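You operate a simulated robot arm through the tools that you are given. There is no shell and no other tool. Be economical: measure what you need, move in short steps, check, and stop when the job is done.

You are at the controls of a simulated two-armed robot. One attempt, no reset.

Task
Swap the wet grey comb for the white one and have the head pick it up.
Fine: the black tray is on seat one; the grey comb goes into the USED box.
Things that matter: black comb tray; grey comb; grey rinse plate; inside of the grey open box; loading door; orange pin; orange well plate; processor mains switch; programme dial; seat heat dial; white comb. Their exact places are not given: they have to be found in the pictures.

It is judged by the outcome, as a careful person would: the job done as asked, and still so three seconds after it is handed in. It fails if anything else is knocked over, pushed out of place, dropped, spilled or broken.

Robot
Two 7-joint arms with fingered hands on one trunk, on a base that drives. Base frame: it is fixed to the floor where the robot stands at the start and does not move with it; the origin is under the middle of the robot, x ahead of it, y to its left, z up; the surface under the hand at the start is at about z = 80. Lengths are in cm, angles in degrees, forces in N, time in s.
The left shoulder is at the start at [3.1, 12, 111.3], the right one opposite. With the tool pointing down near the work surface each hand reaches from about 18 to 68 cm from the robot's upright axis, wherever it stands, measured 20 degrees to its own side. Places, roughly: grey comb (11x9x7 cm) [60, 20, 90]; inside of the grey open box [60, -40, 80]; loading door [70, 0, 100]; processor mains switch [90, 50, 120]; programme dial [90, 30, 120]; seat heat dial [90, 20, 120]. Payload 4 kg a hand.
Tool frame (each hand has its own): the origin (TCP) lies between the finger pads and is the grasp point; the fingertips stand 1.9 cm ahead of it; z points along the fingers, y is the line along which they close. The gripper opens to 12 cm. The gripper's body begins 5.3 cm behind the TCP. The gripper is a hand of 3 fingers: y runs from the thumb to the fingers, the wrist lies at [0, 0, -21.9] in the tool frame.
Orientation is told as [roll, pitch, yaw] about the base's x, y, z axes, in that order, counted from this pose: with the fingers straight down and closing along the base's y, the tool's x points along the base's -x, its y along +y and its z along -z.

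Tools
- The arms move only by the tool jog_arm. It takes "left_steps", "right_steps" or both (then of equal length, played together; a hand with none holds still); each is a list of rows, each a list of 6 numbers: the shift along the base's x, y, z in cm, then the turn, a rotation vector about the base's x, y, z in degrees. In form: [[tx, ty, tz, rx, ry, rz], ...]. A call has 1 to 8 rows; each row shifts and turns the commanded pose from where the row before left it. Rows are played at 5 a second. More than 5 cm and 8.6 degrees between two rows, and nothing of the call is played. A pose out of reach is approached as far as the arm can. The call stops where the force on the tool passes 40 N (or 10 N more than at its start, if that is more) or the arm is blocked; 0.2 s more then pass. In this call time passes only in rows, and 0.2 s behind the last. The reply holds the time, the measured pose of the TCP, the force on the tool along the base axes, the opening and the grip force, in the units named above and with some noise, with the torque about the TCP (base axes, N m) and any sound that the robot's microphone picked up.
- Cameras (640 x 400 px; columns grow to the right, rows downward): "scene" is now at [5.97, 0.69, 166.63]; the picture's right is [0.07, -1.00, 0.00], its down [-0.72, -0.05, -0.70] and it looks along [0.70, 0.05, -0.72] (base axes); focal length 278 px, centre (320, 200). "left" rides on the left gripper at [-6.6, -0.4, -7.9] in its tool frame; the picture's right is [0.05, -1.00, 0.00], its down [0.76, 0.04, -0.64] and it looks along [0.64, 0.03, 0.77] (tool axes); focal length 251 px, centre (320, 200). "right" rides on the right gripper at [6.6, -0.4, -7.9] in its tool frame; the picture's right is [0.05, 1.00, 0.00], its down [-0.76, 0.04, -0.64] and it looks along [-0.64, 0.03, 0.77] (tool axes); focal length 251 px, centre (320, 200).
- grab_frame(camera): a new picture of that camera. The clock stands still meanwhile.
- lift_body(by): slides the trunk up (or, below 0, down) by that many cm; the arms and the scene camera ride with it, the base frame stays. It gives what a move gives, with no picture.
- steer(legs): drives the robot by 1 to 6 legs, each [ahead, turn to the left] in cm and degrees, along the robot's own axes; the way and the turn of a leg run together, so that a leg with both is an arc; at most 150 cm and 180 degrees a leg. The arms and the cameras ride along, it lands a little off, and it stops where it bumps. It gives what a move gives.
- curl_fingers(finger1, finger2, thumb_bend, hand): sets how far each is bent, from 0 (flat) to 100 (curled in); at 30 the hand is open as for a grip, at 70 the pads meet at the TCP. One left out holds its place. A second passes; each finger stops where it meets its share of the squeeze, and holds until it gets a number again. It is the only way to open and close the hand. It gives what a move gives, with no picture; readings hold the bend of each and the force on the fingers (four entries, about 0 where the hand has none), thumb and palm.
- head_to(pan, tilt): turns the head with the scene camera to pan (to the left, within 120 degrees either way) and tilt (down, from -29 to 69), counted from straight ahead of the robot. It gives what a move gives.
- pixel_to_xyz(camera, pixels): for up to 12 pixels [column, row] of the newest picture of that camera ("zoom" is the newest enlarged one), the place [x, y, z] in the base frame of the surface seen there, good to about 0.2 cm. The clock stands still meanwhile.
- close_up(camera, box): a new picture of the part [left, top, right, bottom] of that camera's present view, enlarged. The clock stands still meanwhile.
- hand_in(): hands the job in; it is judged then, once.

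Work in short steps. Measure before you move; look again where a grasp or a placing could have gone wrong, and mend it. You have 80 turns and 58 pictures in all, those below and enlarged ones among them. Open the grippers and draw the arms clear of the work before you hand the job in, unless the task says otherwise; then end with one line.

The tools are called after "Emit:" as name(argument=value, ...) on one line, values as JSON. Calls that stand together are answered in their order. jog_arm: Moves the arms, as the interface text tells. Its arguments: {"type":"object","properties":{"left_steps":{"type":"array","items":{"type":"array","items":{"type":"number"}}},"right_steps":{"type":"array","items":{"type":"array","items":{"type":"number"}}}},"required":[]} The other tools are called the same way: lift_body (by) slides the trunk up or down; curl_fingers (finger1, finger2, thumb_bend, hand) moves the fingers one by one; steer (legs) drives the base; head_to (pan, tilt) turns the head that bears the scene camera; grab_frame (camera) takes a picture; pixel_to_xyz (camera, pixels) gives the place of the surface under pixels of a picture; close_up (camera, box) takes an enlarged picture of a part of a camera's view; hand_in () hands the job in.

At the start:

```text
t: 0.0
left_ee_pos: [56.1, 25.95, 128.02]
left_tcp_rot: [0.0, 0.0, 0.1]
left_ft_force: [0.4, 0.9, -0.2]
left_torque: [0.02, 0.0, 0.0]
left_gripper_width: 11.97
left_finger_force: 0.2
left_shape: jaw
left_bend: [30.0, 30.0, 30.0]
left_finger forces: [0.1, 0.1, 0.0, 0.1, 0.0, 0.0]
right_ee_pos: [54.32, -18.03, 122.91]
right_tcp_rot: [-0.1, 0.0, 0.2]
right_ft_force: [0.7, 0.3, 0.0]
right_torque: [0.0, 0.02, -0.02]
right_gripper_width: 11.98
right_finger_force: 0.0
right_shape: jaw
right_bend: [30.0, 30.0, 30.0]
right_finger forces: [0.0, 0.0, 0.0, 0.0, 0.0, 0.0]
trunk travel left (down, up): [-32.5, 21.5]
robot x, y, heading: [0.25, -0.25, -0.2]
head pan, tilt: [3.7, 45.8]
```

scene: 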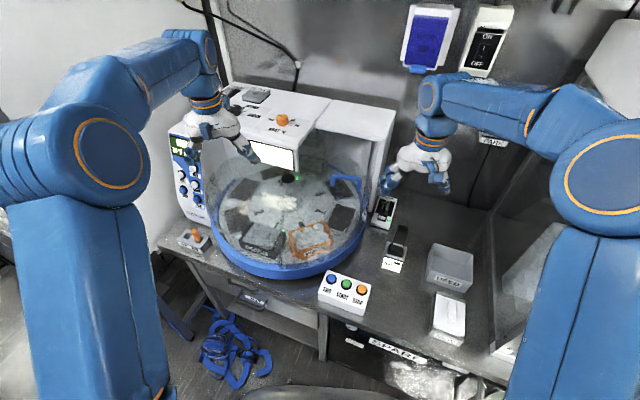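
right: 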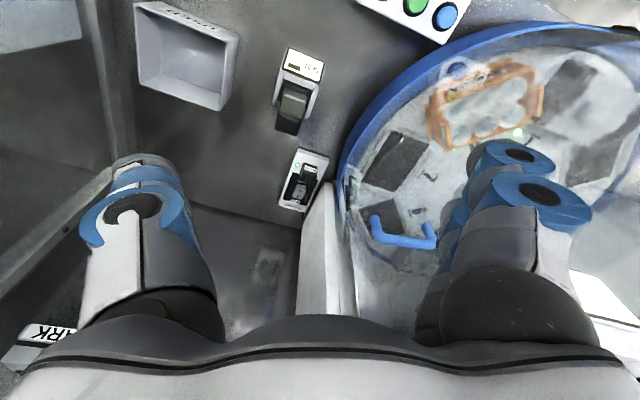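
left: 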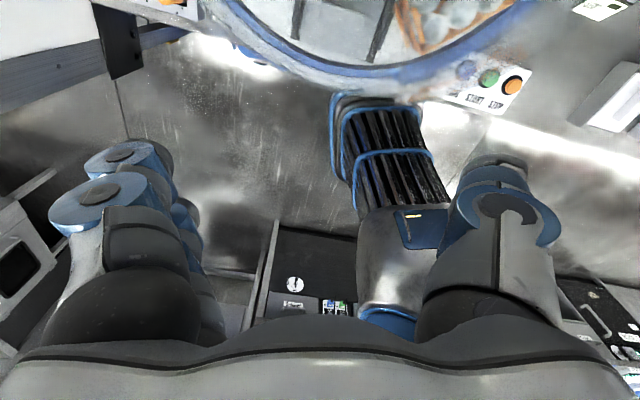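

The scene picture shows a round turntable machine under a clear door, around (290,220), with a control box at (345,292) and the USED box at (450,265). I enlarge these parts to identify the items.

Emit:
close_up(camera="scene", box=[160, 80, 400, 290])

Emit:
close_up(camera="scene", box=[310, 180, 510, 380])

```text
1.90 times, centred on (280, 185) of scene
```

zoom: 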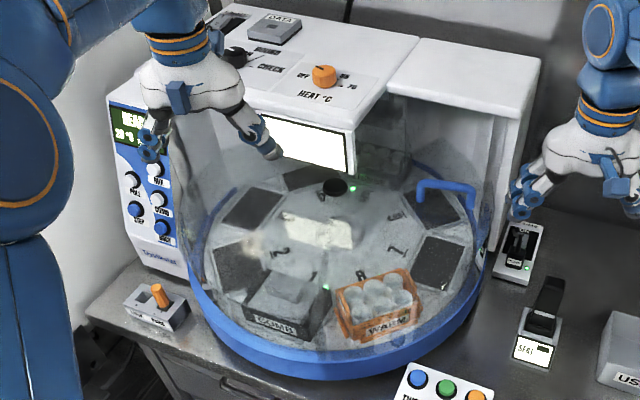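

```text
2.00 times, centred on (410, 280) of scene
```

zoom: 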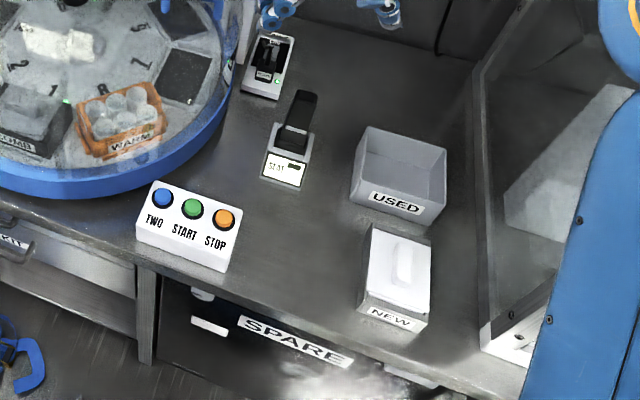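

I need the labels. I enlarge the panel, the top of the machine, the switch with the orange pin and the button box.

Emit:
close_up(camera="scene", box=[160, 110, 240, 260])

Emit:
close_up(camera="scene", box=[220, 75, 320, 145])

Emit:
close_up(camera="scene", box=[220, 160, 380, 290])

Emit:
close_up(camera="scene", box=[310, 190, 420, 320])

Emit:
close_up(camera="scene", box=[395, 0, 520, 80])

```text
2.67 times, centred on (200, 185) of scene
```

zoom: 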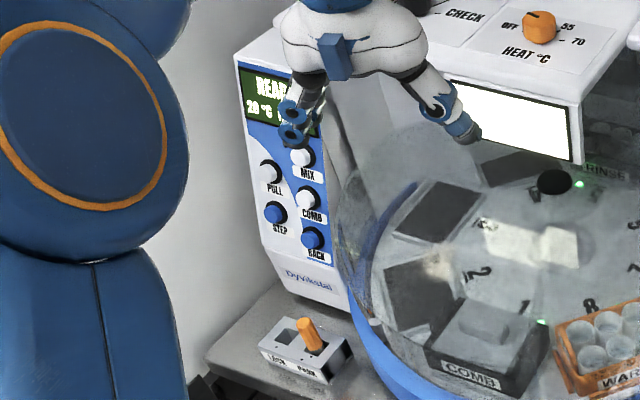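

```text
5.71 times, centred on (270, 110) of scene
```

zoom: 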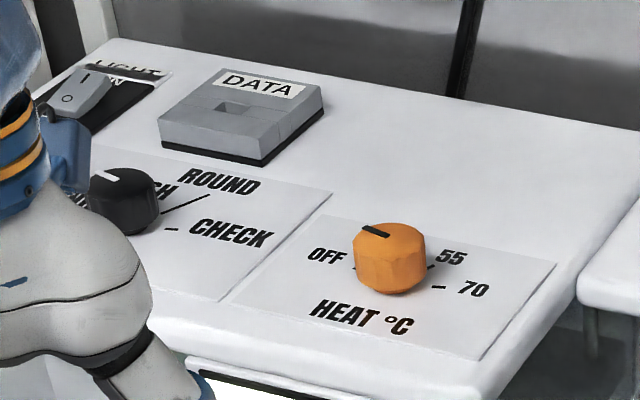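

```text
3.08 times, centred on (300, 225) of scene
```

zoom: 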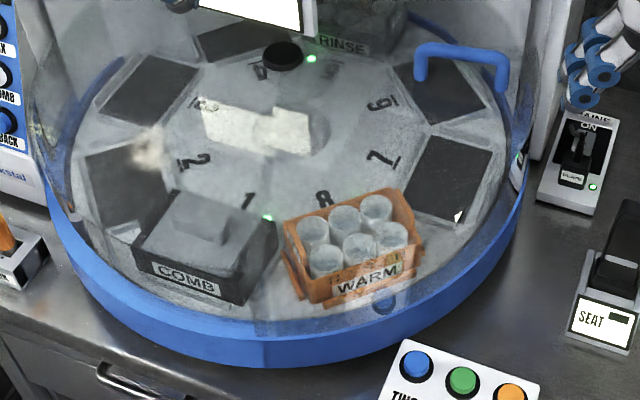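

```text
3.08 times, centred on (365, 255) of scene
```

zoom: 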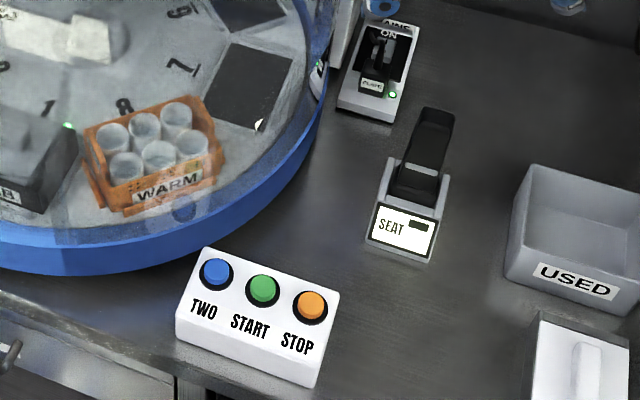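

```text
5.00 times, centred on (458, 40) of scene
```

zoom: 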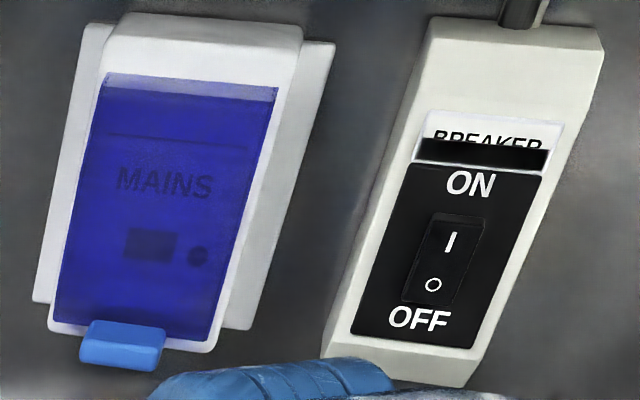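

I take a fresh scene picture and measure key points: table edge, comb, handle, panel buttons, boxes.

Emit:
jog_arm(left_steps=[[-5, 0, 0, 0, 0, 0], [-5, 0, 0, 0, 0, 0], [-5, 0, 0, 0, 0, 0], [-5, 0, 0, 0, 0, 0], [-3, 0, 0, 0, 0, 0]])

Emit:
grab_frame(camera="scene")

Emit:
pixel_to_xyz(camera="scene", pixels=[[264, 232], [263, 253], [345, 180], [282, 120], [450, 265], [450, 308], [395, 262], [345, 295], [332, 283], [346, 286], [361, 291], [290, 360]])

Emit:
close_up(camera="scene", box=[160, 80, 280, 260])

```text
t: 1.2
left_ee_pos: [32.99, 26.08, 128.09]
left_tcp_rot: [0.0, 0.0, 0.1]
left_ft_force: [-0.5, 0.3, -0.1]
left_torque: [0.0, 0.0, -0.02]
left_gripper_width: 11.99
left_finger_force: 0.1
left_shape: jaw
left_bend: [30.0, 30.0, 30.0]
left_finger forces: [0.0, 0.0, 0.0, 0.1, 0.1, 0.0]
right_ee_pos: [54.41, -18.18, 122.84]
right_tcp_rot: [0.0, 0.0, 0.1]
right_ft_force: [0.3, -0.7, 0.1]
right_torque: [-0.01, 0.03, -0.01]
right_gripper_width: 11.99
right_finger_force: 0.0
right_shape: jaw
right_bend: [30.0, 30.0, 30.0]
right_finger forces: [0.0, 0.1, 0.1, 0.0, 0.0, 0.0]
trunk travel left (down, up): [-32.5, 21.5]
robot x, y, heading: [-0.14, -0.06, 0.3]
head pan, tilt: [3.7, 45.8]
```

```text
47 pictures are left
```

scene: 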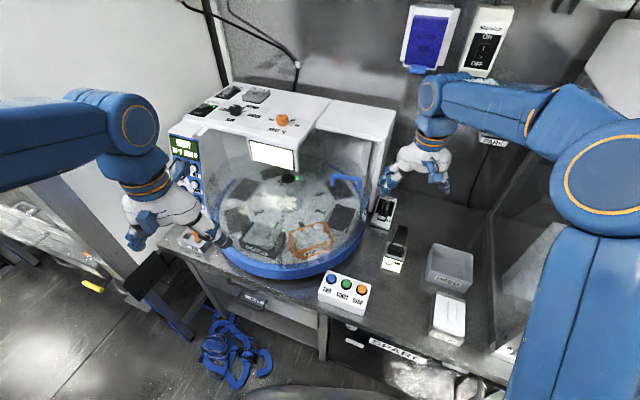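

```text
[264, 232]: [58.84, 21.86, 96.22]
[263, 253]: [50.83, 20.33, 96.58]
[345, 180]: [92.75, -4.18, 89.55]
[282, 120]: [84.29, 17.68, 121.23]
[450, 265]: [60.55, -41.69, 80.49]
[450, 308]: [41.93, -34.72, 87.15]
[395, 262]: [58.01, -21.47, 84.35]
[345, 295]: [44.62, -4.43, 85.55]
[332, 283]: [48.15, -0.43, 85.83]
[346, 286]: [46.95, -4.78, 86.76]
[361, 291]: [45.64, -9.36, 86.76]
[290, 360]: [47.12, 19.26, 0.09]
```

```text
2.22 times, centred on (220, 170) of scene
```

zoom: 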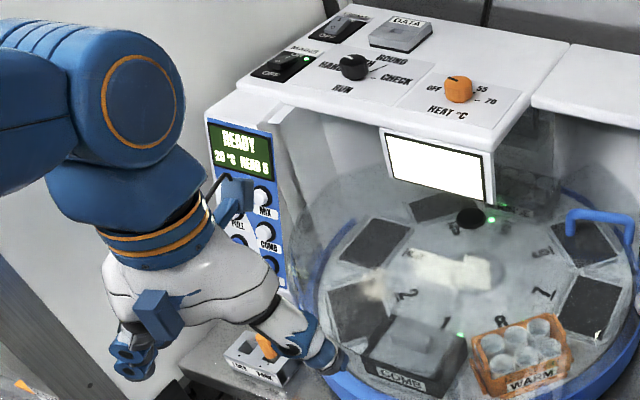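

The hand is now clear of most of the panel. I enlarge the display, dial and switches, and the pin holder.

Emit:
close_up(camera="scene", box=[160, 125, 220, 185])

Emit:
close_up(camera="scene", box=[205, 80, 265, 125])

Emit:
close_up(camera="scene", box=[175, 220, 225, 260])

Emit:
close_up(camera="scene", box=[255, 155, 345, 220])

Emit:
close_up(camera="scene", box=[365, 190, 425, 275])

```text
6.67 times, centred on (190, 155) of scene
```

zoom: 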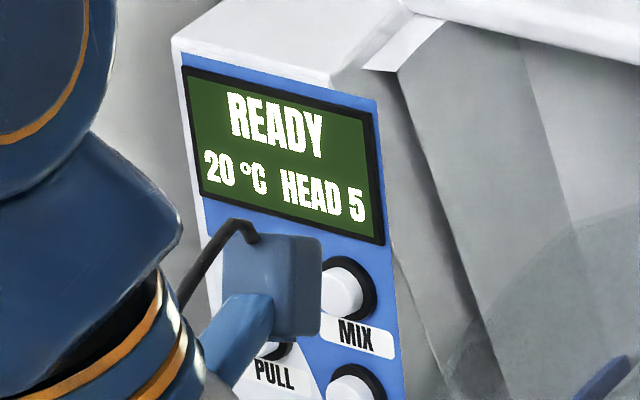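

```text
8.89 times, centred on (235, 102) of scene
```

zoom: 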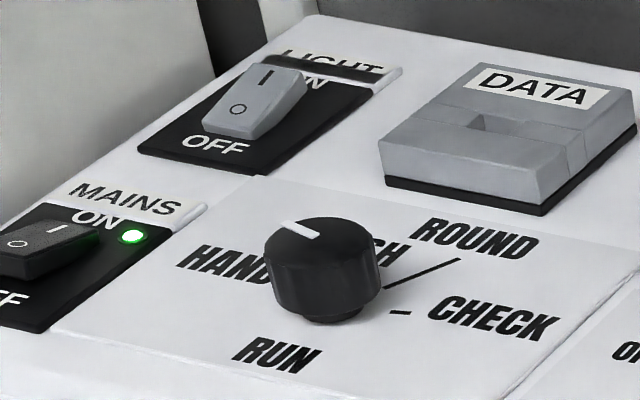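

```text
10.00 times, centred on (200, 240) of scene
```

zoom: 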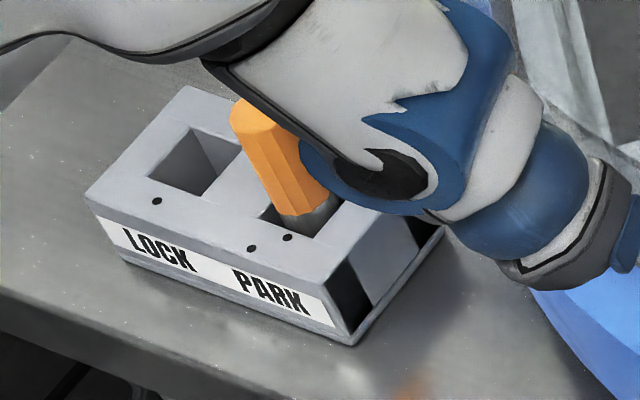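

```text
6.15 times, centred on (300, 188) of scene
```

zoom: 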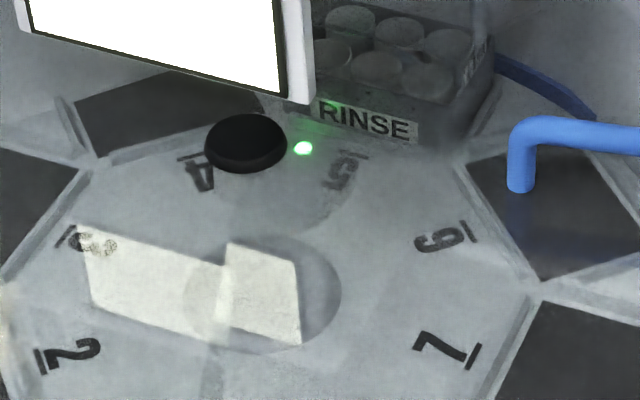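

```text
4.71 times, centred on (395, 232) of scene
```

zoom: 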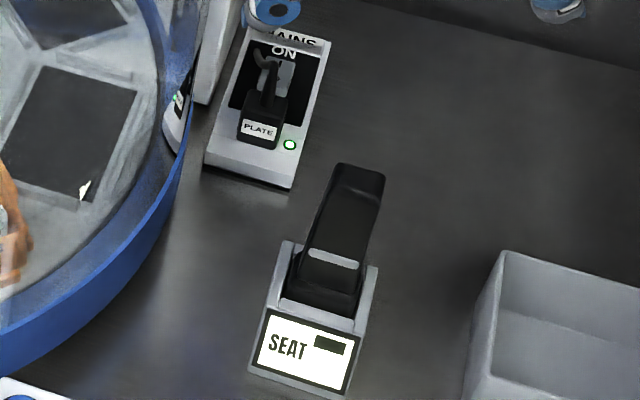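

The display says READY, HEAD 5, and the pin sits in PARK. Next I need to know how the door opens, so I draw the right hand back and view the machine's right side and handle.

Emit:
jog_arm(right_steps=[[-5, 0, 0, 0, 0, 0], [-5, 0, 0, 0, 0, 0], [-5, 0, 0, 0, 0, 0], [-5, 0, 0, 0, 0, 0]])

Emit:
close_up(camera="scene", box=[310, 100, 410, 220])

Emit:
pixel_to_xyz(camera="zoom", pixels=[[250, 190], [375, 190], [250, 235], [180, 300], [420, 300], [400, 50], [560, 100], [470, 200], [330, 120], [200, 150]])

Emit:
grab_frame(camera="right")

```text
t: 2.2
left_ee_pos: [32.84, 26.08, 128.22]
left_tcp_rot: [-0.1, -0.1, 0.1]
left_ft_force: [0.6, -0.7, 0.2]
left_torque: [0.0, 0.02, -0.02]
left_gripper_width: 12.0
left_finger_force: 0.0
left_shape: jaw
left_bend: [30.0, 30.0, 30.0]
left_finger forces: [0.1, 0.1, 0.1, 0.0, 0.0, 0.0]
right_ee_pos: [34.1, -18.26, 122.91]
right_tcp_rot: [0.0, -0.2, 0.0]
right_ft_force: [-0.2, -0.2, 0.4]
right_torque: [0.02, -0.03, -0.03]
right_gripper_width: 12.01
right_finger_force: 0.1
right_shape: jaw
right_bend: [30.0, 30.0, 30.0]
right_finger forces: [0.0, 0.0, 0.0, 0.0, 0.0, 0.1]
trunk travel left (down, up): [-32.5, 21.5]
robot x, y, heading: [-0.13, 0.43, 0.4]
head pan, tilt: [3.7, 45.8]
```

```text
3.33 times, centred on (360, 160) of scene
```

zoom: 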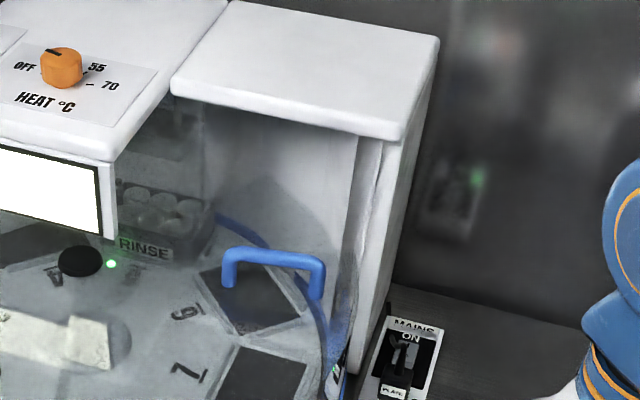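

```text
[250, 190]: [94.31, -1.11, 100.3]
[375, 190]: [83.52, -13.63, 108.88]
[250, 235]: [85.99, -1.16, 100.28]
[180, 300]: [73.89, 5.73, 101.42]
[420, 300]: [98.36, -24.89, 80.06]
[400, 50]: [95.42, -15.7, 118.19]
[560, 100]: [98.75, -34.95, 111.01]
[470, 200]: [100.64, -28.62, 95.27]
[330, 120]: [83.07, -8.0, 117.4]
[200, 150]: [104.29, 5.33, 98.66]
```

```text
39 pictures are left
```

right: 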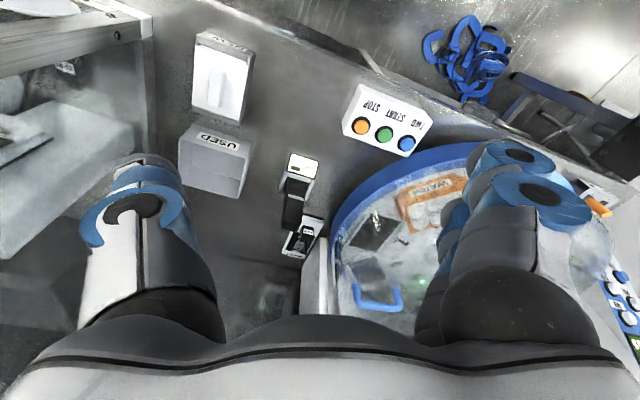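

The depths show a clear cover at z≈96–101 above the carousel. I map its shape and the handle.

Emit:
grab_frame(camera="scene")

Emit:
pixel_to_xyz(camera="scene", pixels=[[332, 182], [345, 177], [358, 180], [361, 188], [331, 176], [300, 200], [300, 230], [300, 255], [300, 268], [240, 210], [350, 230], [225, 190]])

Emit:
pixel_to_xyz(camera="scene", pixels=[[320, 255], [340, 250], [360, 220], [368, 200], [215, 215], [230, 240], [250, 262], [280, 275], [215, 180], [370, 180], [325, 160], [300, 272]])

```text
38 pictures are left
```

scene: 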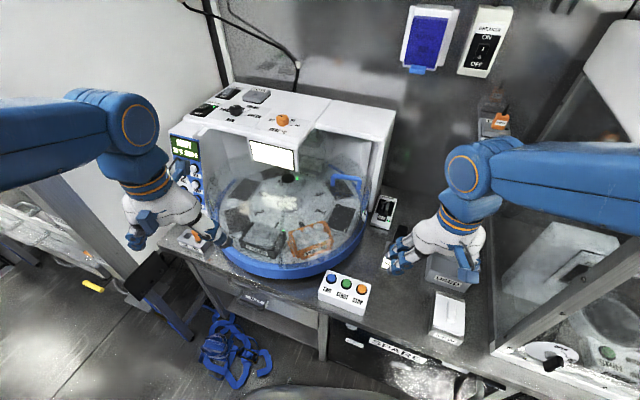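

```text
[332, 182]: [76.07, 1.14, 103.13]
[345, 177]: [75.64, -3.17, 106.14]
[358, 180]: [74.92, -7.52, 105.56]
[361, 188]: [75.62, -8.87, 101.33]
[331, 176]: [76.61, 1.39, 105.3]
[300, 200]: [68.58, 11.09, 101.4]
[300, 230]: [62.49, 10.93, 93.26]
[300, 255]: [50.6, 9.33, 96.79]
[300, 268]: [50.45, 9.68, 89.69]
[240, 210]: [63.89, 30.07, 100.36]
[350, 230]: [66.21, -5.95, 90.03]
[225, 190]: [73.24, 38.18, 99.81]
```

```text
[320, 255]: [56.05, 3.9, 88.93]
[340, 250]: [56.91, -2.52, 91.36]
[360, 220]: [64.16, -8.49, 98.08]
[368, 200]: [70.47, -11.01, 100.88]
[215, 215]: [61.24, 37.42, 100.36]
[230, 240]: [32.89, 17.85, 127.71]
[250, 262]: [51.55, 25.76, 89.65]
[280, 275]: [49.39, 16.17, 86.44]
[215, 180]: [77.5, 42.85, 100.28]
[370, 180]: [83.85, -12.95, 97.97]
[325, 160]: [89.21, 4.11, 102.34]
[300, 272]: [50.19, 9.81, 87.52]
```

The handle is a staple at x≈75.6, y 1.4…−8.9, z 101–106, on a flat clear top. It's unclear whether the front over the comb is open, so I move the left hand forward high up to look down with its camera.

Emit:
jog_arm(left_steps=[[5, 0, 0, 0, 0, 0], [5, 0, 0, 0, 0, 0], [5, 0, 0, 0, 0, 0], [5, 0, 0, 0, 0, 0], [5, -2, 0, 0, 0, 0], [5, -2, 0, 0, 0, 0], [3, -4, 0, 0, 0, 0]])

Emit:
grab_frame(camera="left")

Emit:
pixel_to_xyz(camera="left", pixels=[[320, 20], [320, 60], [320, 100], [320, 130], [250, 60], [400, 60], [450, 60], [200, 60], [500, 40], [150, 40], [300, 80], [350, 80]])

```text
refused: row 5 steps farther than a row can; nothing moved
```

```text
37 pictures are left
```

left: 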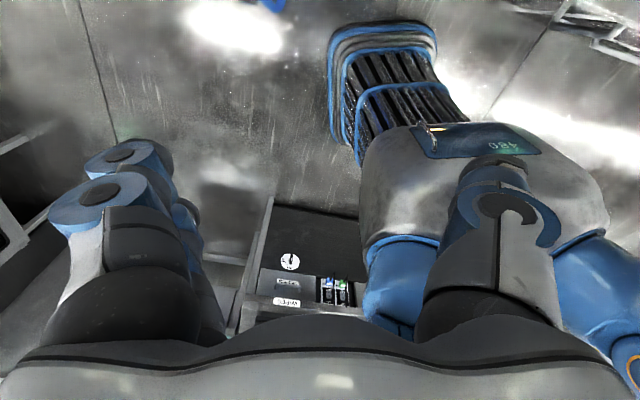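

```text
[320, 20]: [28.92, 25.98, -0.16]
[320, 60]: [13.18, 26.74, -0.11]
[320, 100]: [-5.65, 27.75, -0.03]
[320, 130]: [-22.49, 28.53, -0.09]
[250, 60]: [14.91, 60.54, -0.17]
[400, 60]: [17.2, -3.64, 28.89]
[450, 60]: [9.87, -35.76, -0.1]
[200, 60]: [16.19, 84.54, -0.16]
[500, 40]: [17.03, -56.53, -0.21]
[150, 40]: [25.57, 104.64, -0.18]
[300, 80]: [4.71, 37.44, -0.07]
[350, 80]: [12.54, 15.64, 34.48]
```

The combined step was over 5 cm; I repeat it with smaller rows.

Emit:
jog_arm(left_steps=[[5, 0, 0, 0, 0, 0], [5, 0, 0, 0, 0, 0], [5, 0, 0, 0, 0, 0], [5, 0, 0, 0, 0, 0], [4, -2, 0, 0, 0, 0], [4, -2, 0, 0, 0, 0], [4, -2, 0, 0, 0, 0], [2, -2, 0, 0, 0, 0]])

Emit:
grab_frame(camera="left")

Emit:
pixel_to_xyz(camera="left", pixels=[[320, 20], [320, 60], [320, 100], [320, 130], [250, 60], [400, 60], [450, 60], [200, 60], [500, 40], [150, 40], [300, 80], [350, 80]])

```text
t: 4.0
left_ee_pos: [63.13, 16.27, 127.05]
left_tcp_rot: [0.0, 0.0, 0.1]
left_ft_force: [-0.3, -0.1, -0.3]
left_torque: [0.0, -0.01, 0.03]
left_gripper_width: 12.0
left_finger_force: 0.1
left_shape: jaw
left_bend: [30.0, 30.0, 30.0]
left_finger forces: [0.0, 0.0, 0.1, 0.0, 0.0, 0.0]
left hand out of reach, approached as far as the arm can: row 7, 8
right_ee_pos: [34.16, -18.35, 122.86]
right_tcp_rot: [0.0, -0.1, 0.1]
right_ft_force: [0.4, -0.6, -0.2]
right_torque: [-0.01, -0.04, 0.02]
right_gripper_width: 11.98
right_finger_force: 0.0
right_shape: jaw
right_bend: [30.0, 30.0, 30.0]
right_finger forces: [0.1, 0.1, 0.0, 0.0, 0.1, 0.0]
trunk travel left (down, up): [-32.5, 21.5]
robot x, y, heading: [-0.11, 0.65, -0.0]
head pan, tilt: [3.7, 45.8]
```

```text
36 pictures are left
```

left: 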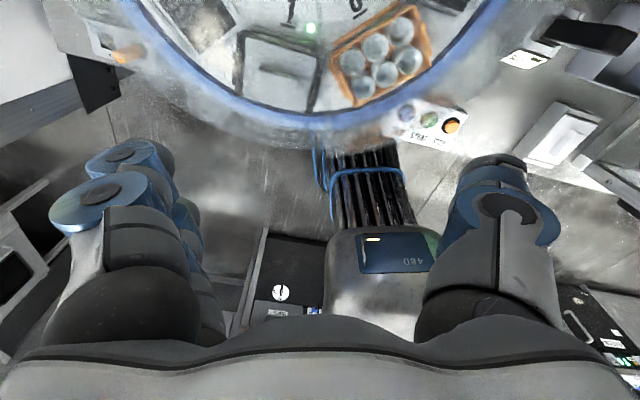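

```text
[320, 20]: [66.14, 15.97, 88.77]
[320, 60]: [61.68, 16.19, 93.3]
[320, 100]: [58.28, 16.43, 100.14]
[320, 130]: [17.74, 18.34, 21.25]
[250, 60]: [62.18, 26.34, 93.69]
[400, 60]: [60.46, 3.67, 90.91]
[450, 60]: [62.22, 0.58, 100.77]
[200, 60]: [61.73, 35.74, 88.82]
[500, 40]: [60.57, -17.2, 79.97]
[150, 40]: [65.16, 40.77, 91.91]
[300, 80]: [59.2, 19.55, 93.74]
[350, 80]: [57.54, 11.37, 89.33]
```

I enlarge the top of this view to see the lid's edges over the comb.

Emit:
close_up(camera="left", box=[130, 0, 530, 150])

Emit:
pixel_to_xyz(camera="zoom", pixels=[[230, 60], [230, 90], [250, 115], [250, 140], [200, 140], [300, 150], [180, 80], [300, 30], [400, 100], [480, 60], [120, 60], [250, 170]])

Emit:
grab_frame(camera="scene")

```text
1.60 times, centred on (330, 75) of left
```

zoom: 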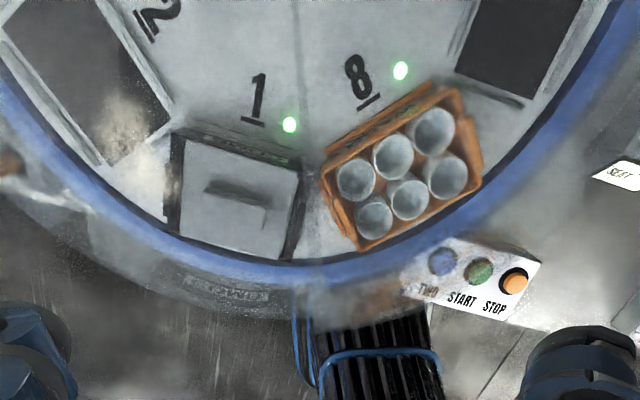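

```text
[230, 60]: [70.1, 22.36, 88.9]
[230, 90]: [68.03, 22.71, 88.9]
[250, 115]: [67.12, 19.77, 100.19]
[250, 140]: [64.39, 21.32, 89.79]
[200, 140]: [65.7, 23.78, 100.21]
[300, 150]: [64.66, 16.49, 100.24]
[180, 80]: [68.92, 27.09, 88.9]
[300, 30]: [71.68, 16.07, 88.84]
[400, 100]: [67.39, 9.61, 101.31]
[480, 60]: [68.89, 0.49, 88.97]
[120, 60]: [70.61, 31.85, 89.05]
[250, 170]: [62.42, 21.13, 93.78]
```

```text
34 pictures are left
```

scene: 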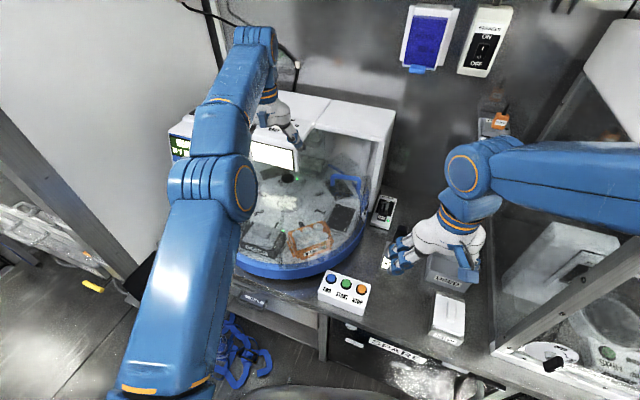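

The cover's depth flickers between the lid (z≈100–101) and what is beneath, and there's a faint radial edge at zoom (303,0–150). I sample a grid to separate the fixed lid, the door and any opening.

Emit:
pixel_to_xyz(camera="zoom", pixels=[[190, 160], [210, 160], [230, 160], [250, 160], [270, 160], [290, 160], [190, 190], [215, 195], [240, 200], [265, 205], [285, 210], [240, 230]])

Emit:
pixel_to_xyz(camera="zoom", pixels=[[320, 20], [340, 30], [360, 40], [320, 60], [340, 80], [320, 110], [345, 120], [330, 150], [420, 30], [440, 60], [330, 220], [340, 240]])

Emit:
pixel_to_xyz(camera="zoom", pixels=[[220, 20], [250, 30], [270, 20], [290, 40], [200, 50], [270, 70], [220, 110], [190, 110], [160, 100], [140, 60], [280, 100], [295, 120]])

Emit:
pixel_to_xyz(camera="scene", pixels=[[290, 185], [295, 195], [305, 190], [310, 200], [320, 195], [330, 200], [340, 200], [350, 200], [345, 210], [320, 210], [335, 215], [310, 215]])

Emit:
pixel_to_xyz(camera="scene", pixels=[[335, 160], [345, 165], [355, 165], [365, 165], [330, 168], [320, 170], [320, 180], [310, 170], [365, 190], [340, 190], [350, 190], [325, 190]])

```text
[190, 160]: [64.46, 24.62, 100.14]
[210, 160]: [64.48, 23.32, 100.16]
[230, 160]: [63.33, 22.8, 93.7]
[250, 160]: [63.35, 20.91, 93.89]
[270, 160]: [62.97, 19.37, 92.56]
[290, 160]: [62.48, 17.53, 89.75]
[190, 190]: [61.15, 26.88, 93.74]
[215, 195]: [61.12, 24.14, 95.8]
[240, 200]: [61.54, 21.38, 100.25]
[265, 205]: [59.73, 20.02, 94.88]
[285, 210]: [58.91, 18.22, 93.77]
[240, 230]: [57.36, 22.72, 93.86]
```

```text
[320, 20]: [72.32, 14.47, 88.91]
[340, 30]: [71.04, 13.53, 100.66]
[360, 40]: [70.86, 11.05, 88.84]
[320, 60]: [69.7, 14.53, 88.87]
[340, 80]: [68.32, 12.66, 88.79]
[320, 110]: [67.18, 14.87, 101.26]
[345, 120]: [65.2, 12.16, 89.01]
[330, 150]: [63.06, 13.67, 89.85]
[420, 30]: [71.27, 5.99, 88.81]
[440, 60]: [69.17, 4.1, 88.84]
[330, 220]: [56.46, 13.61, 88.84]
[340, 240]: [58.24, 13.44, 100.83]
```

```text
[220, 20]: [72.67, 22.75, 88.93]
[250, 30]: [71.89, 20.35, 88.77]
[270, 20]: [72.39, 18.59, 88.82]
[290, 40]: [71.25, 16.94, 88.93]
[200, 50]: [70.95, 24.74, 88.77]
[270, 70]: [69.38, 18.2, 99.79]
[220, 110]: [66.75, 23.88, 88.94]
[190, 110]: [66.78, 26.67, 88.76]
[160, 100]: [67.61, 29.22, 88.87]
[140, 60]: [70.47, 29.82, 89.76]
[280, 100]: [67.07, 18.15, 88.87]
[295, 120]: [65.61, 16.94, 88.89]
```

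```text
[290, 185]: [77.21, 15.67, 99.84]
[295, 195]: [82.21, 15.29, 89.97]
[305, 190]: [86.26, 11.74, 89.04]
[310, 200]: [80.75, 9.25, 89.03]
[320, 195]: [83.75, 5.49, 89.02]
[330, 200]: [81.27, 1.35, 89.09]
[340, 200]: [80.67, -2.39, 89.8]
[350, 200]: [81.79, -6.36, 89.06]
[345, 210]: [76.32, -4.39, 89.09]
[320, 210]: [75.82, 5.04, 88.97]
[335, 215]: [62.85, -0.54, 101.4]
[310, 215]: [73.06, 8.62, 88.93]
```

```text
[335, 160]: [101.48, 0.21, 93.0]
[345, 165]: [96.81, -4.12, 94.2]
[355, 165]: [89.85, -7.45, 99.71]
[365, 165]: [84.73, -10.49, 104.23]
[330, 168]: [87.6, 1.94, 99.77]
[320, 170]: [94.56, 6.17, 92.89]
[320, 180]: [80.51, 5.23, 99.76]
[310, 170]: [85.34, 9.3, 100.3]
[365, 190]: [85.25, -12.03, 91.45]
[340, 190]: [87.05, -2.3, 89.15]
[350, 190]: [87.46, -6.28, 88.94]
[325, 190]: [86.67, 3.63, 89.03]
```

The geometry is clear: fixed lid at z≈100.2, sliding door sector at z≈101.3 over front right (y<15, x<76), handle along a radius. Seat 1 lies under the fixed lid, so the carousel must be stepped to bring it under the door. I move the left hand out left to expose the panel.

Emit:
jog_arm(left_steps=[[-5, 0, 0, 0, 0, 0], [-5, 0, 0, 0, 0, 0], [-4, 3, 0, 0, 0, 0], [-4, 3, 0, 0, 0, 0], [-3, 4, 0, 0, 0, 0], [-3, 4, 0, 0, 0, 0], [-2, 4.5, 0, 0, 0, 0], [-2, 4.5, 0, 0, 0, 0]])

Emit:
jog_arm(left_steps=[[-2, 4.5, 0, 0, 0, 0], [-2, 4.5, 0, 0, 0, 0], [-2, 4, 0, 0, 0, 0]])

Emit:
close_up(camera="scene", box=[155, 80, 275, 220])

```text
t: 5.8
left_ee_pos: [35.36, 39.59, 126.95]
left_tcp_rot: [0.0, 0.1, 0.1]
left_ft_force: [0.7, 0.2, 0.1]
left_torque: [-0.05, -0.01, 0.0]
left_gripper_width: 12.0
left_finger_force: 0.2
left_shape: jaw
left_bend: [30.0, 30.0, 30.0]
left_finger forces: [0.1, 0.1, 0.1, 0.0, 0.0, 0.0]
right_ee_pos: [34.17, -18.11, 122.9]
right_tcp_rot: [0.0, 0.1, 0.0]
right_ft_force: [0.6, 0.3, 1.3]
right_torque: [-0.01, -0.04, 0.01]
right_gripper_width: 11.97
right_finger_force: 0.1
right_shape: jaw
right_bend: [30.0, 30.0, 30.0]
right_finger forces: [0.0, 0.0, 0.1, 0.0, 0.0, 0.0]
trunk travel left (down, up): [-32.5, 21.5]
robot x, y, heading: [-0.51, 0.09, 0.0]
head pan, tilt: [3.7, 45.8]
```

```text
t: 6.6
left_ee_pos: [29.28, 52.57, 126.98]
left_tcp_rot: [-0.2, 0.1, 0.0]
left_ft_force: [-0.4, 0.9, -0.3]
left_torque: [-0.01, 0.01, -0.01]
left_gripper_width: 11.99
left_finger_force: 0.1
left_shape: jaw
left_bend: [30.0, 30.0, 30.0]
left_finger forces: [0.0, 0.0, 0.0, 0.0, 0.0, 0.0]
right_ee_pos: [34.34, -18.07, 122.86]
right_tcp_rot: [-0.1, 0.1, 0.1]
right_ft_force: [0.5, 0.2, -0.1]
right_torque: [-0.01, 0.02, 0.01]
right_gripper_width: 11.98
right_finger_force: 0.1
right_shape: jaw
right_bend: [30.0, 30.0, 30.0]
right_finger forces: [0.0, 0.0, 0.0, 0.1, 0.1, 0.1]
trunk travel left (down, up): [-32.5, 21.5]
robot x, y, heading: [-0.04, 0.24, 0.1]
head pan, tilt: [3.7, 45.8]
```

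```text
2.86 times, centred on (215, 150) of scene
```

zoom: 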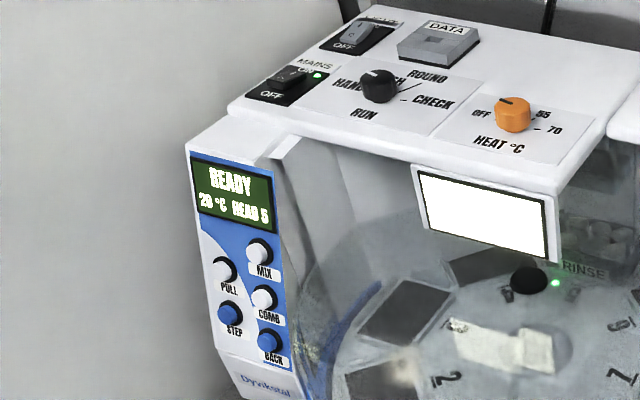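

The buttons are visible: STEP at (228,313), COMB at (263,298), BACK at (268,340) in the zoom. I measure them and then enlarge the dial.

Emit:
pixel_to_xyz(camera="zoom", pixels=[[222, 270], [258, 253], [226, 315], [261, 299], [266, 341], [245, 285], [250, 335], [210, 300], [285, 330], [378, 75], [330, 110], [235, 385]])

Emit:
close_up(camera="scene", box=[210, 90, 255, 125])

Emit:
pixel_to_xyz(camera="zoom", pixels=[[320, 150], [340, 180], [300, 160], [280, 140], [200, 150], [300, 330], [500, 180]])

```text
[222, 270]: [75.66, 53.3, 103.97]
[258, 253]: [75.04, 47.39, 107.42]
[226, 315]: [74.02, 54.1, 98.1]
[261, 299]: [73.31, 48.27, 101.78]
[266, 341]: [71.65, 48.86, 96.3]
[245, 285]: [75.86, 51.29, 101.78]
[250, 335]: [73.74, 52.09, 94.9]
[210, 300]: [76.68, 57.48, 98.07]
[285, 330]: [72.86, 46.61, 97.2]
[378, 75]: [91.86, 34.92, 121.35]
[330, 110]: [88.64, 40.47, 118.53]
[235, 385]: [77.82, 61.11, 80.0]
```

```text
11.43 times, centred on (232, 108) of scene
```

zoom: 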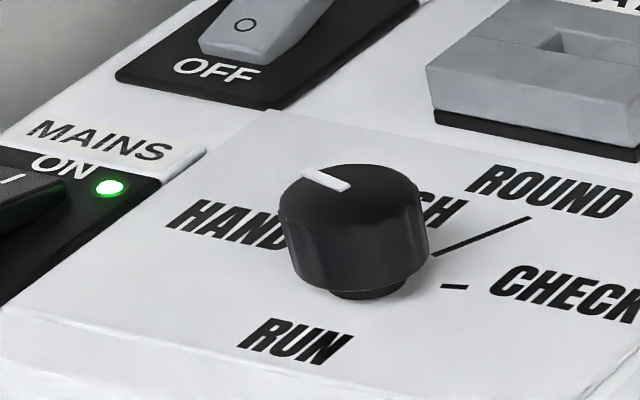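

```text
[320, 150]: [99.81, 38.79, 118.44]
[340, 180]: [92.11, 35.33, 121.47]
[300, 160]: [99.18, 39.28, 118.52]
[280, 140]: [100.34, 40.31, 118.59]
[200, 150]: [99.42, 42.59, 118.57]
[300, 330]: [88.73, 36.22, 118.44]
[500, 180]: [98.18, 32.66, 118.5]
```

The dial's pointer (zoom (325,180)) aims at HAND, so manual buttons apply. Buttons are at STEP [74,54.1,98.1], BACK [71.7,48.9,96.3], COMB [73.3,48.3,101.8]. I check how much room the base has in front before considering a drive.

Emit:
head_to(pan=0, tilt=68)

Emit:
grab_frame(camera="scene")

Emit:
pixel_to_xyz(camera="scene", pixels=[[320, 390], [320, 360], [320, 330], [320, 300], [320, 270], [320, 240], [200, 330], [440, 330], [250, 300], [400, 260], [380, 210], [320, 210]])

```text
t: 7.5
left_ee_pos: [29.39, 52.43, 127.03]
left_tcp_rot: [-0.1, 0.0, 0.0]
left_ft_force: [-0.4, 1.0, -0.6]
left_torque: [-0.01, -0.01, -0.01]
left_gripper_width: 12.01
left_finger_force: 0.0
left_shape: jaw
left_bend: [30.0, 30.0, 30.0]
left_finger forces: [0.0, 0.0, 0.0, 0.0, 0.0, 0.1]
right_ee_pos: [34.3, -18.2, 122.99]
right_tcp_rot: [0.0, 0.0, 0.1]
right_ft_force: [-0.6, -0.2, -0.7]
right_torque: [0.0, -0.03, 0.01]
right_gripper_width: 12.01
right_finger_force: 0.1
right_shape: jaw
right_bend: [30.0, 30.0, 30.0]
right_finger forces: [0.0, 0.0, 0.0, 0.0, 0.0, 0.0]
trunk travel left (down, up): [-32.5, 21.5]
robot x, y, heading: [0.04, 0.06, 0.0]
head pan, tilt: [0.0, 68.0]
```

```text
31 pictures are left
```

scene: 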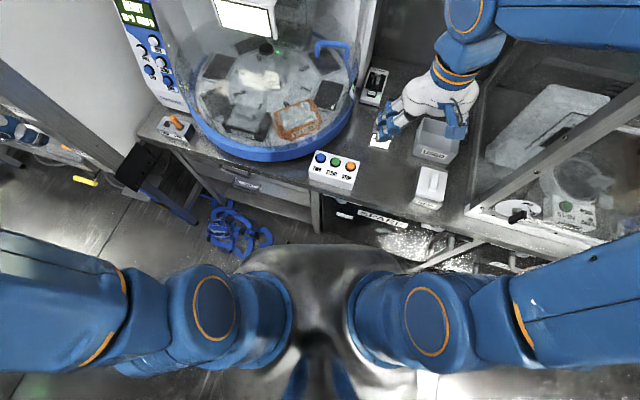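

```text
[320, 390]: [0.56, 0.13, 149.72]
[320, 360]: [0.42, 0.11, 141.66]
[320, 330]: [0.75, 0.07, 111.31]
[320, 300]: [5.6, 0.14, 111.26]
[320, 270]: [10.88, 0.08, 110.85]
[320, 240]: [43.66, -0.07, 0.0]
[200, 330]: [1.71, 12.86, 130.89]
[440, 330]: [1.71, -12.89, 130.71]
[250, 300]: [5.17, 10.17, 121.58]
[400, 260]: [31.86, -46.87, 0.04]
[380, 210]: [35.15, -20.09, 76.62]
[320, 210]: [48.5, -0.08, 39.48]
```

The trunk front is at x≈14 and the bench edge at x≈36–42, so 8 cm ahead is safe and brings everything within reach. I drive 8 cm and restore the head.

Emit:
steer(legs=[[8, 0]])

Emit:
curl_fingers(hand="left", finger1=100, finger2=100, thumb_bend=60)

Emit:
head_to(pan=15, tilt=45)

Emit:
grab_frame(camera="left")

```text
t: 8.5
left_ee_pos: [37.58, 52.46, 126.95]
left_tcp_rot: [0.0, 0.1, 0.1]
left_ft_force: [0.5, -0.1, -0.4]
left_torque: [-0.03, 0.03, 0.02]
left_gripper_width: 12.01
left_finger_force: 0.0
left_shape: jaw
left_bend: [30.0, 30.0, 30.0]
left_finger forces: [0.0, 0.1, 0.0, 0.0, 0.0, 0.1]
right_ee_pos: [42.55, -18.06, 122.74]
right_tcp_rot: [0.0, 0.2, 0.2]
right_ft_force: [-0.2, 0.6, -0.3]
right_torque: [0.01, -0.02, 0.01]
right_gripper_width: 12.01
right_finger_force: 0.1
right_shape: jaw
right_bend: [30.0, 30.0, 30.0]
right_finger forces: [0.0, 0.0, 0.0, 0.0, 0.0, 0.0]
trunk travel left (down, up): [-32.5, 21.5]
robot x, y, heading: [8.25, -0.4, 0.2]
head pan, tilt: [0.0, 68.0]
```

```text
t: 9.5
left_ee_pos: [37.47, 52.41, 127.02]
left_tcp_rot: [-0.1, 0.1, 0.1]
left_ft_force: [0.2, -0.4, -0.2]
left_torque: [-0.03, 0.02, 0.0]
left_gripper_width: 2.05
left_finger_force: 0.0
left_shape: fingers
left_bend: [99.0, 99.0, 59.0]
left_finger forces: [0.0, 0.0, 0.0, 0.0, 0.1, 0.0]
right_ee_pos: [42.5, -18.22, 122.69]
right_tcp_rot: [0.0, 0.1, 0.1]
right_ft_force: [0.0, -0.2, 0.0]
right_torque: [0.0, 0.0, -0.03]
right_gripper_width: 12.01
right_finger_force: 0.1
right_shape: jaw
right_bend: [30.0, 30.0, 30.0]
right_finger forces: [0.0, 0.1, 0.0, 0.0, 0.0, 0.1]
trunk travel left (down, up): [-32.5, 21.5]
robot x, y, heading: [7.72, -0.47, 0.2]
head pan, tilt: [0.0, 68.0]
```

```text
t: 10.4
left_ee_pos: [37.4, 52.34, 127.02]
left_tcp_rot: [0.0, 0.1, 0.1]
left_ft_force: [-0.7, 0.1, 0.0]
left_torque: [-0.02, 0.01, 0.01]
left_gripper_width: 2.08
left_finger_force: 0.1
left_shape: fingers
left_bend: [99.0, 99.0, 59.0]
left_finger forces: [0.1, 0.1, 0.1, 0.0, 0.1, 0.0]
right_ee_pos: [42.33, -18.27, 122.69]
right_tcp_rot: [0.0, 0.1, 0.1]
right_ft_force: [0.5, 0.3, -0.8]
right_torque: [-0.02, 0.01, -0.05]
right_gripper_width: 11.97
right_finger_force: 0.1
right_shape: jaw
right_bend: [30.0, 30.0, 30.0]
right_finger forces: [0.1, 0.0, 0.0, 0.0, 0.1, 0.0]
trunk travel left (down, up): [-32.5, 21.5]
robot x, y, heading: [7.86, -0.21, -0.2]
head pan, tilt: [15.0, 45.0]
```

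```text
30 pictures are left
```

left: 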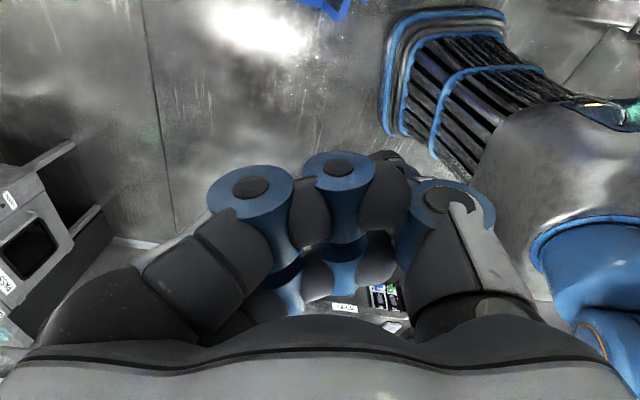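

I measure the finger surfaces to see which part is farthest out along the tool axis.

Emit:
pixel_to_xyz(camera="left", pixels=[[250, 185], [245, 165], [335, 165], [340, 155], [455, 200], [400, 160], [385, 200], [290, 180], [310, 240], [375, 240], [415, 240], [470, 260]])

Emit:
close_up(camera="left", box=[190, 130, 510, 330])

```text
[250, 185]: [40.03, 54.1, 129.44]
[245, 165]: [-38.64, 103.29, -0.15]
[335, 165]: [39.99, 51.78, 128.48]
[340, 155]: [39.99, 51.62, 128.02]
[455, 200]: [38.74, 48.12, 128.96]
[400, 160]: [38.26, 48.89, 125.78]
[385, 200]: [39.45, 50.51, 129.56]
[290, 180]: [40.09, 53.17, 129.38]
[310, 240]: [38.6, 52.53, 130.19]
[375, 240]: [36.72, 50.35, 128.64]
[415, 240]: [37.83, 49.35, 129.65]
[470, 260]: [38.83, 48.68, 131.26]
```

```text
2.00 times, centred on (350, 230) of left
```

zoom: 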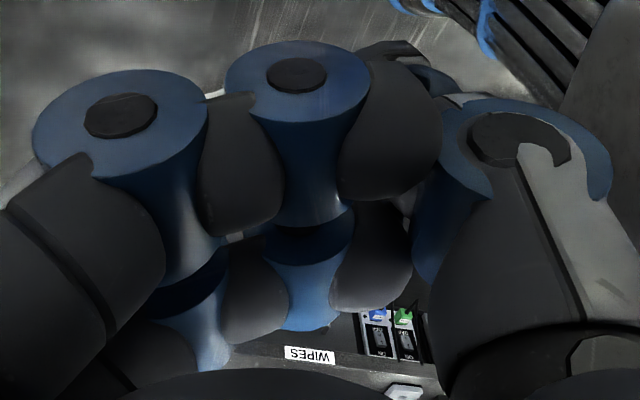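

The thumb's tip stands about 2 cm beyond the curled fingers, so I'll press with the thumb. I pitch the left hand forward by 75° while moving to a standoff in front of STEP.

Emit:
jog_arm(left_steps=[[3, 0.5, -2.9, 0, -8.4, 0], [3, 0.5, -2.9, 0, -8.4, 0], [3, 0.5, -2.9, 0, -8.4, 0], [3, 0.5, -2.9, 0, -8.4, 0], [3, 0.5, -2.9, 0, -8.4, 0], [3, 0.5, -2.9, 0, -8.4, 0], [3, 0.5, -2.9, 0, -8.4, 0], [3, 0.5, -2.9, 0, -8.4, 0]])

Emit:
jog_arm(left_steps=[[2, 0.5, -2.0, 0, -7.8, 0], [1.5, 0.3, -1, 0, 0, 0]])

Emit:
grab_frame(camera="left")

```text
t: 12.2
left_ee_pos: [61.54, 56.58, 103.76]
left_tcp_rot: [-0.2, -67.3, 0.4]
left_ft_force: [0.1, -0.1, -0.2]
left_torque: [-0.05, 0.05, -0.03]
left_gripper_width: 2.07
left_finger_force: 0.0
left_shape: fingers
left_bend: [99.0, 99.0, 59.0]
left_finger forces: [0.0, 0.0, 0.0, 0.1, 0.0, 0.0]
right_ee_pos: [42.5, -18.05, 122.76]
right_tcp_rot: [-0.1, 0.1, 0.1]
right_ft_force: [-0.3, 0.3, -0.1]
right_torque: [-0.01, 0.02, 0.01]
right_gripper_width: 12.0
right_finger_force: 0.1
right_shape: jaw
right_bend: [30.0, 30.0, 30.0]
right_finger forces: [0.0, 0.0, 0.1, 0.0, 0.0, 0.1]
trunk travel left (down, up): [-32.5, 21.5]
robot x, y, heading: [8.06, -0.26, 0.2]
head pan, tilt: [15.0, 45.0]
```

```text
t: 12.8
left_ee_pos: [64.94, 57.15, 100.63]
left_tcp_rot: [-0.1, -75.1, 0.2]
left_ft_force: [-0.3, -0.2, 0.4]
left_torque: [-0.02, 0.02, 0.03]
left_gripper_width: 2.06
left_finger_force: 0.0
left_shape: fingers
left_bend: [99.0, 99.0, 59.0]
left_finger forces: [0.0, 0.1, 0.1, 0.0, 0.0, 0.0]
right_ee_pos: [42.37, -18.33, 122.78]
right_tcp_rot: [0.0, -0.1, 0.1]
right_ft_force: [-0.2, -0.3, 0.5]
right_torque: [0.0, -0.01, 0.01]
right_gripper_width: 11.93
right_finger_force: 0.1
right_shape: jaw
right_bend: [30.0, 30.0, 30.0]
right_finger forces: [0.0, 0.0, 0.0, 0.1, 0.0, 0.0]
trunk travel left (down, up): [-32.5, 21.5]
robot x, y, heading: [8.0, 0.05, -0.0]
head pan, tilt: [15.0, 45.0]
```

```text
28 pictures are left
```

left: 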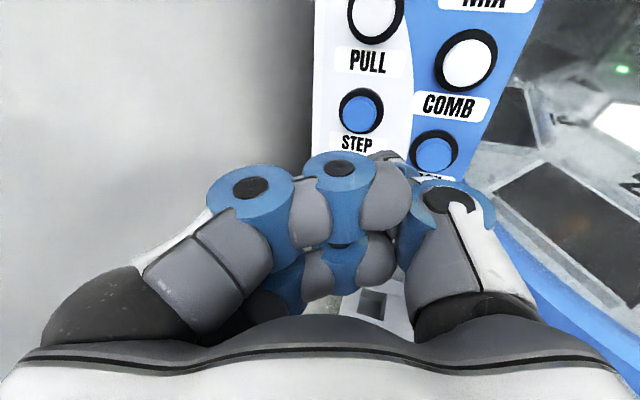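

STEP is at (360,110) and the thumb tip seems to be at (395,160). I measure both.

Emit:
pixel_to_xyz(camera="left", pixels=[[360, 110], [434, 152], [390, 156], [400, 160], [410, 165], [385, 155], [405, 172], [335, 160], [380, 165], [468, 65]])

Emit:
close_up(camera="left", box=[320, 130, 480, 230])

```text
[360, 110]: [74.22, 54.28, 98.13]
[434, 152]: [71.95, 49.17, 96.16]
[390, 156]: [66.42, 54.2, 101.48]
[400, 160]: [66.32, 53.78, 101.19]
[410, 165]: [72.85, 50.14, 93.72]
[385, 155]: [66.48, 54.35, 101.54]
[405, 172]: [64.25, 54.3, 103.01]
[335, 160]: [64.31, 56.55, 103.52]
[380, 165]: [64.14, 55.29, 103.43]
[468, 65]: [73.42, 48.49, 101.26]
```

```text
4.00 times, centred on (400, 180) of left
```

zoom: 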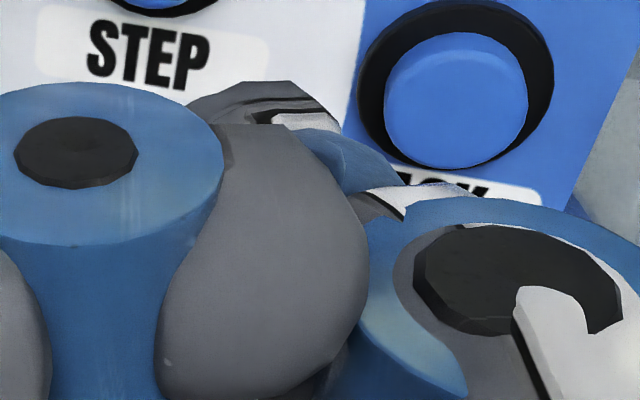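

The thumb tip is at about [66.8,54.2,100.3]; STEP's cap is at [74.2,54.3,98.1]. I advance 6.5 cm, then press in small steps until it gives, and back off.

Emit:
jog_arm(left_steps=[[2.2, 0, -0.8, 0, 0, 0], [2.2, 0, -0.8, 0, 0, 0], [2, 0, -0.6, 0, 0, 0]])

Emit:
jog_arm(left_steps=[[0.4, 0, 0, 0, 0, 0], [0.4, 0, 0, 0, 0, 0], [0.4, 0, 0, 0, 0, 0], [0.3, 0, 0, 0, 0, 0]])

Emit:
close_up(camera="scene", box=[100, 60, 340, 240])

```text
t: 13.6
left_ee_pos: [71.39, 57.2, 98.54]
left_tcp_rot: [-0.4, -74.9, 0.3]
left_ft_force: [0.2, 0.3, -0.7]
left_torque: [0.03, 0.01, -0.03]
left_gripper_width: 2.12
left_finger_force: 0.1
left_shape: fingers
left_bend: [99.0, 99.0, 59.0]
left_finger forces: [0.1, 0.1, 0.0, 0.0, 0.0, 0.0]
right_ee_pos: [42.47, -18.12, 122.82]
right_tcp_rot: [0.0, 0.1, 0.0]
right_ft_force: [-0.2, -1.2, -0.1]
right_torque: [0.0, 0.0, -0.03]
right_gripper_width: 11.98
right_finger_force: 0.1
right_shape: jaw
right_bend: [30.0, 30.0, 30.0]
right_finger forces: [0.0, 0.0, 0.0, 0.1, 0.0, 0.0]
trunk travel left (down, up): [-32.5, 21.5]
robot x, y, heading: [8.0, -0.4, 0.0]
head pan, tilt: [15.0, 45.0]
```

```text
t: 14.6
left_ee_pos: [72.44, 57.29, 98.62]
left_tcp_rot: [0.1, -75.0, 0.0]
left_ft_force: [-15.5, 0.4, 2.5]
left_torque: [-0.04, 0.19, -0.43]
left_gripper_width: 2.05
left_finger_force: 7.1
left_shape: fingers
left_bend: [99.0, 99.0, 61.0]
left_finger forces: [0.0, 0.1, 0.0, 0.0, 14.6, 0.0]
right_ee_pos: [42.25, -18.15, 122.8]
right_tcp_rot: [0.0, -0.2, 0.1]
right_ft_force: [0.1, 0.1, -0.2]
right_torque: [-0.02, 0.02, -0.03]
right_gripper_width: 11.98
right_finger_force: 0.0
right_shape: jaw
right_bend: [30.0, 30.0, 30.0]
right_finger forces: [0.0, 0.1, 0.0, 0.1, 0.1, 0.1]
trunk travel left (down, up): [-32.5, 21.5]
robot x, y, heading: [7.94, -0.35, -0.2]
head pan, tilt: [15.0, 45.0]
heard: click
```

```text
2.22 times, centred on (220, 150) of scene
```

zoom: 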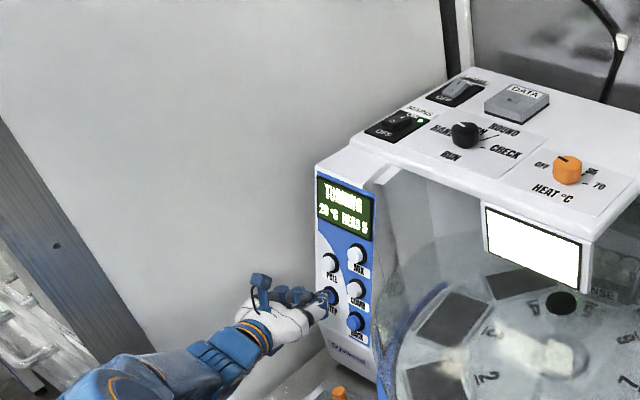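

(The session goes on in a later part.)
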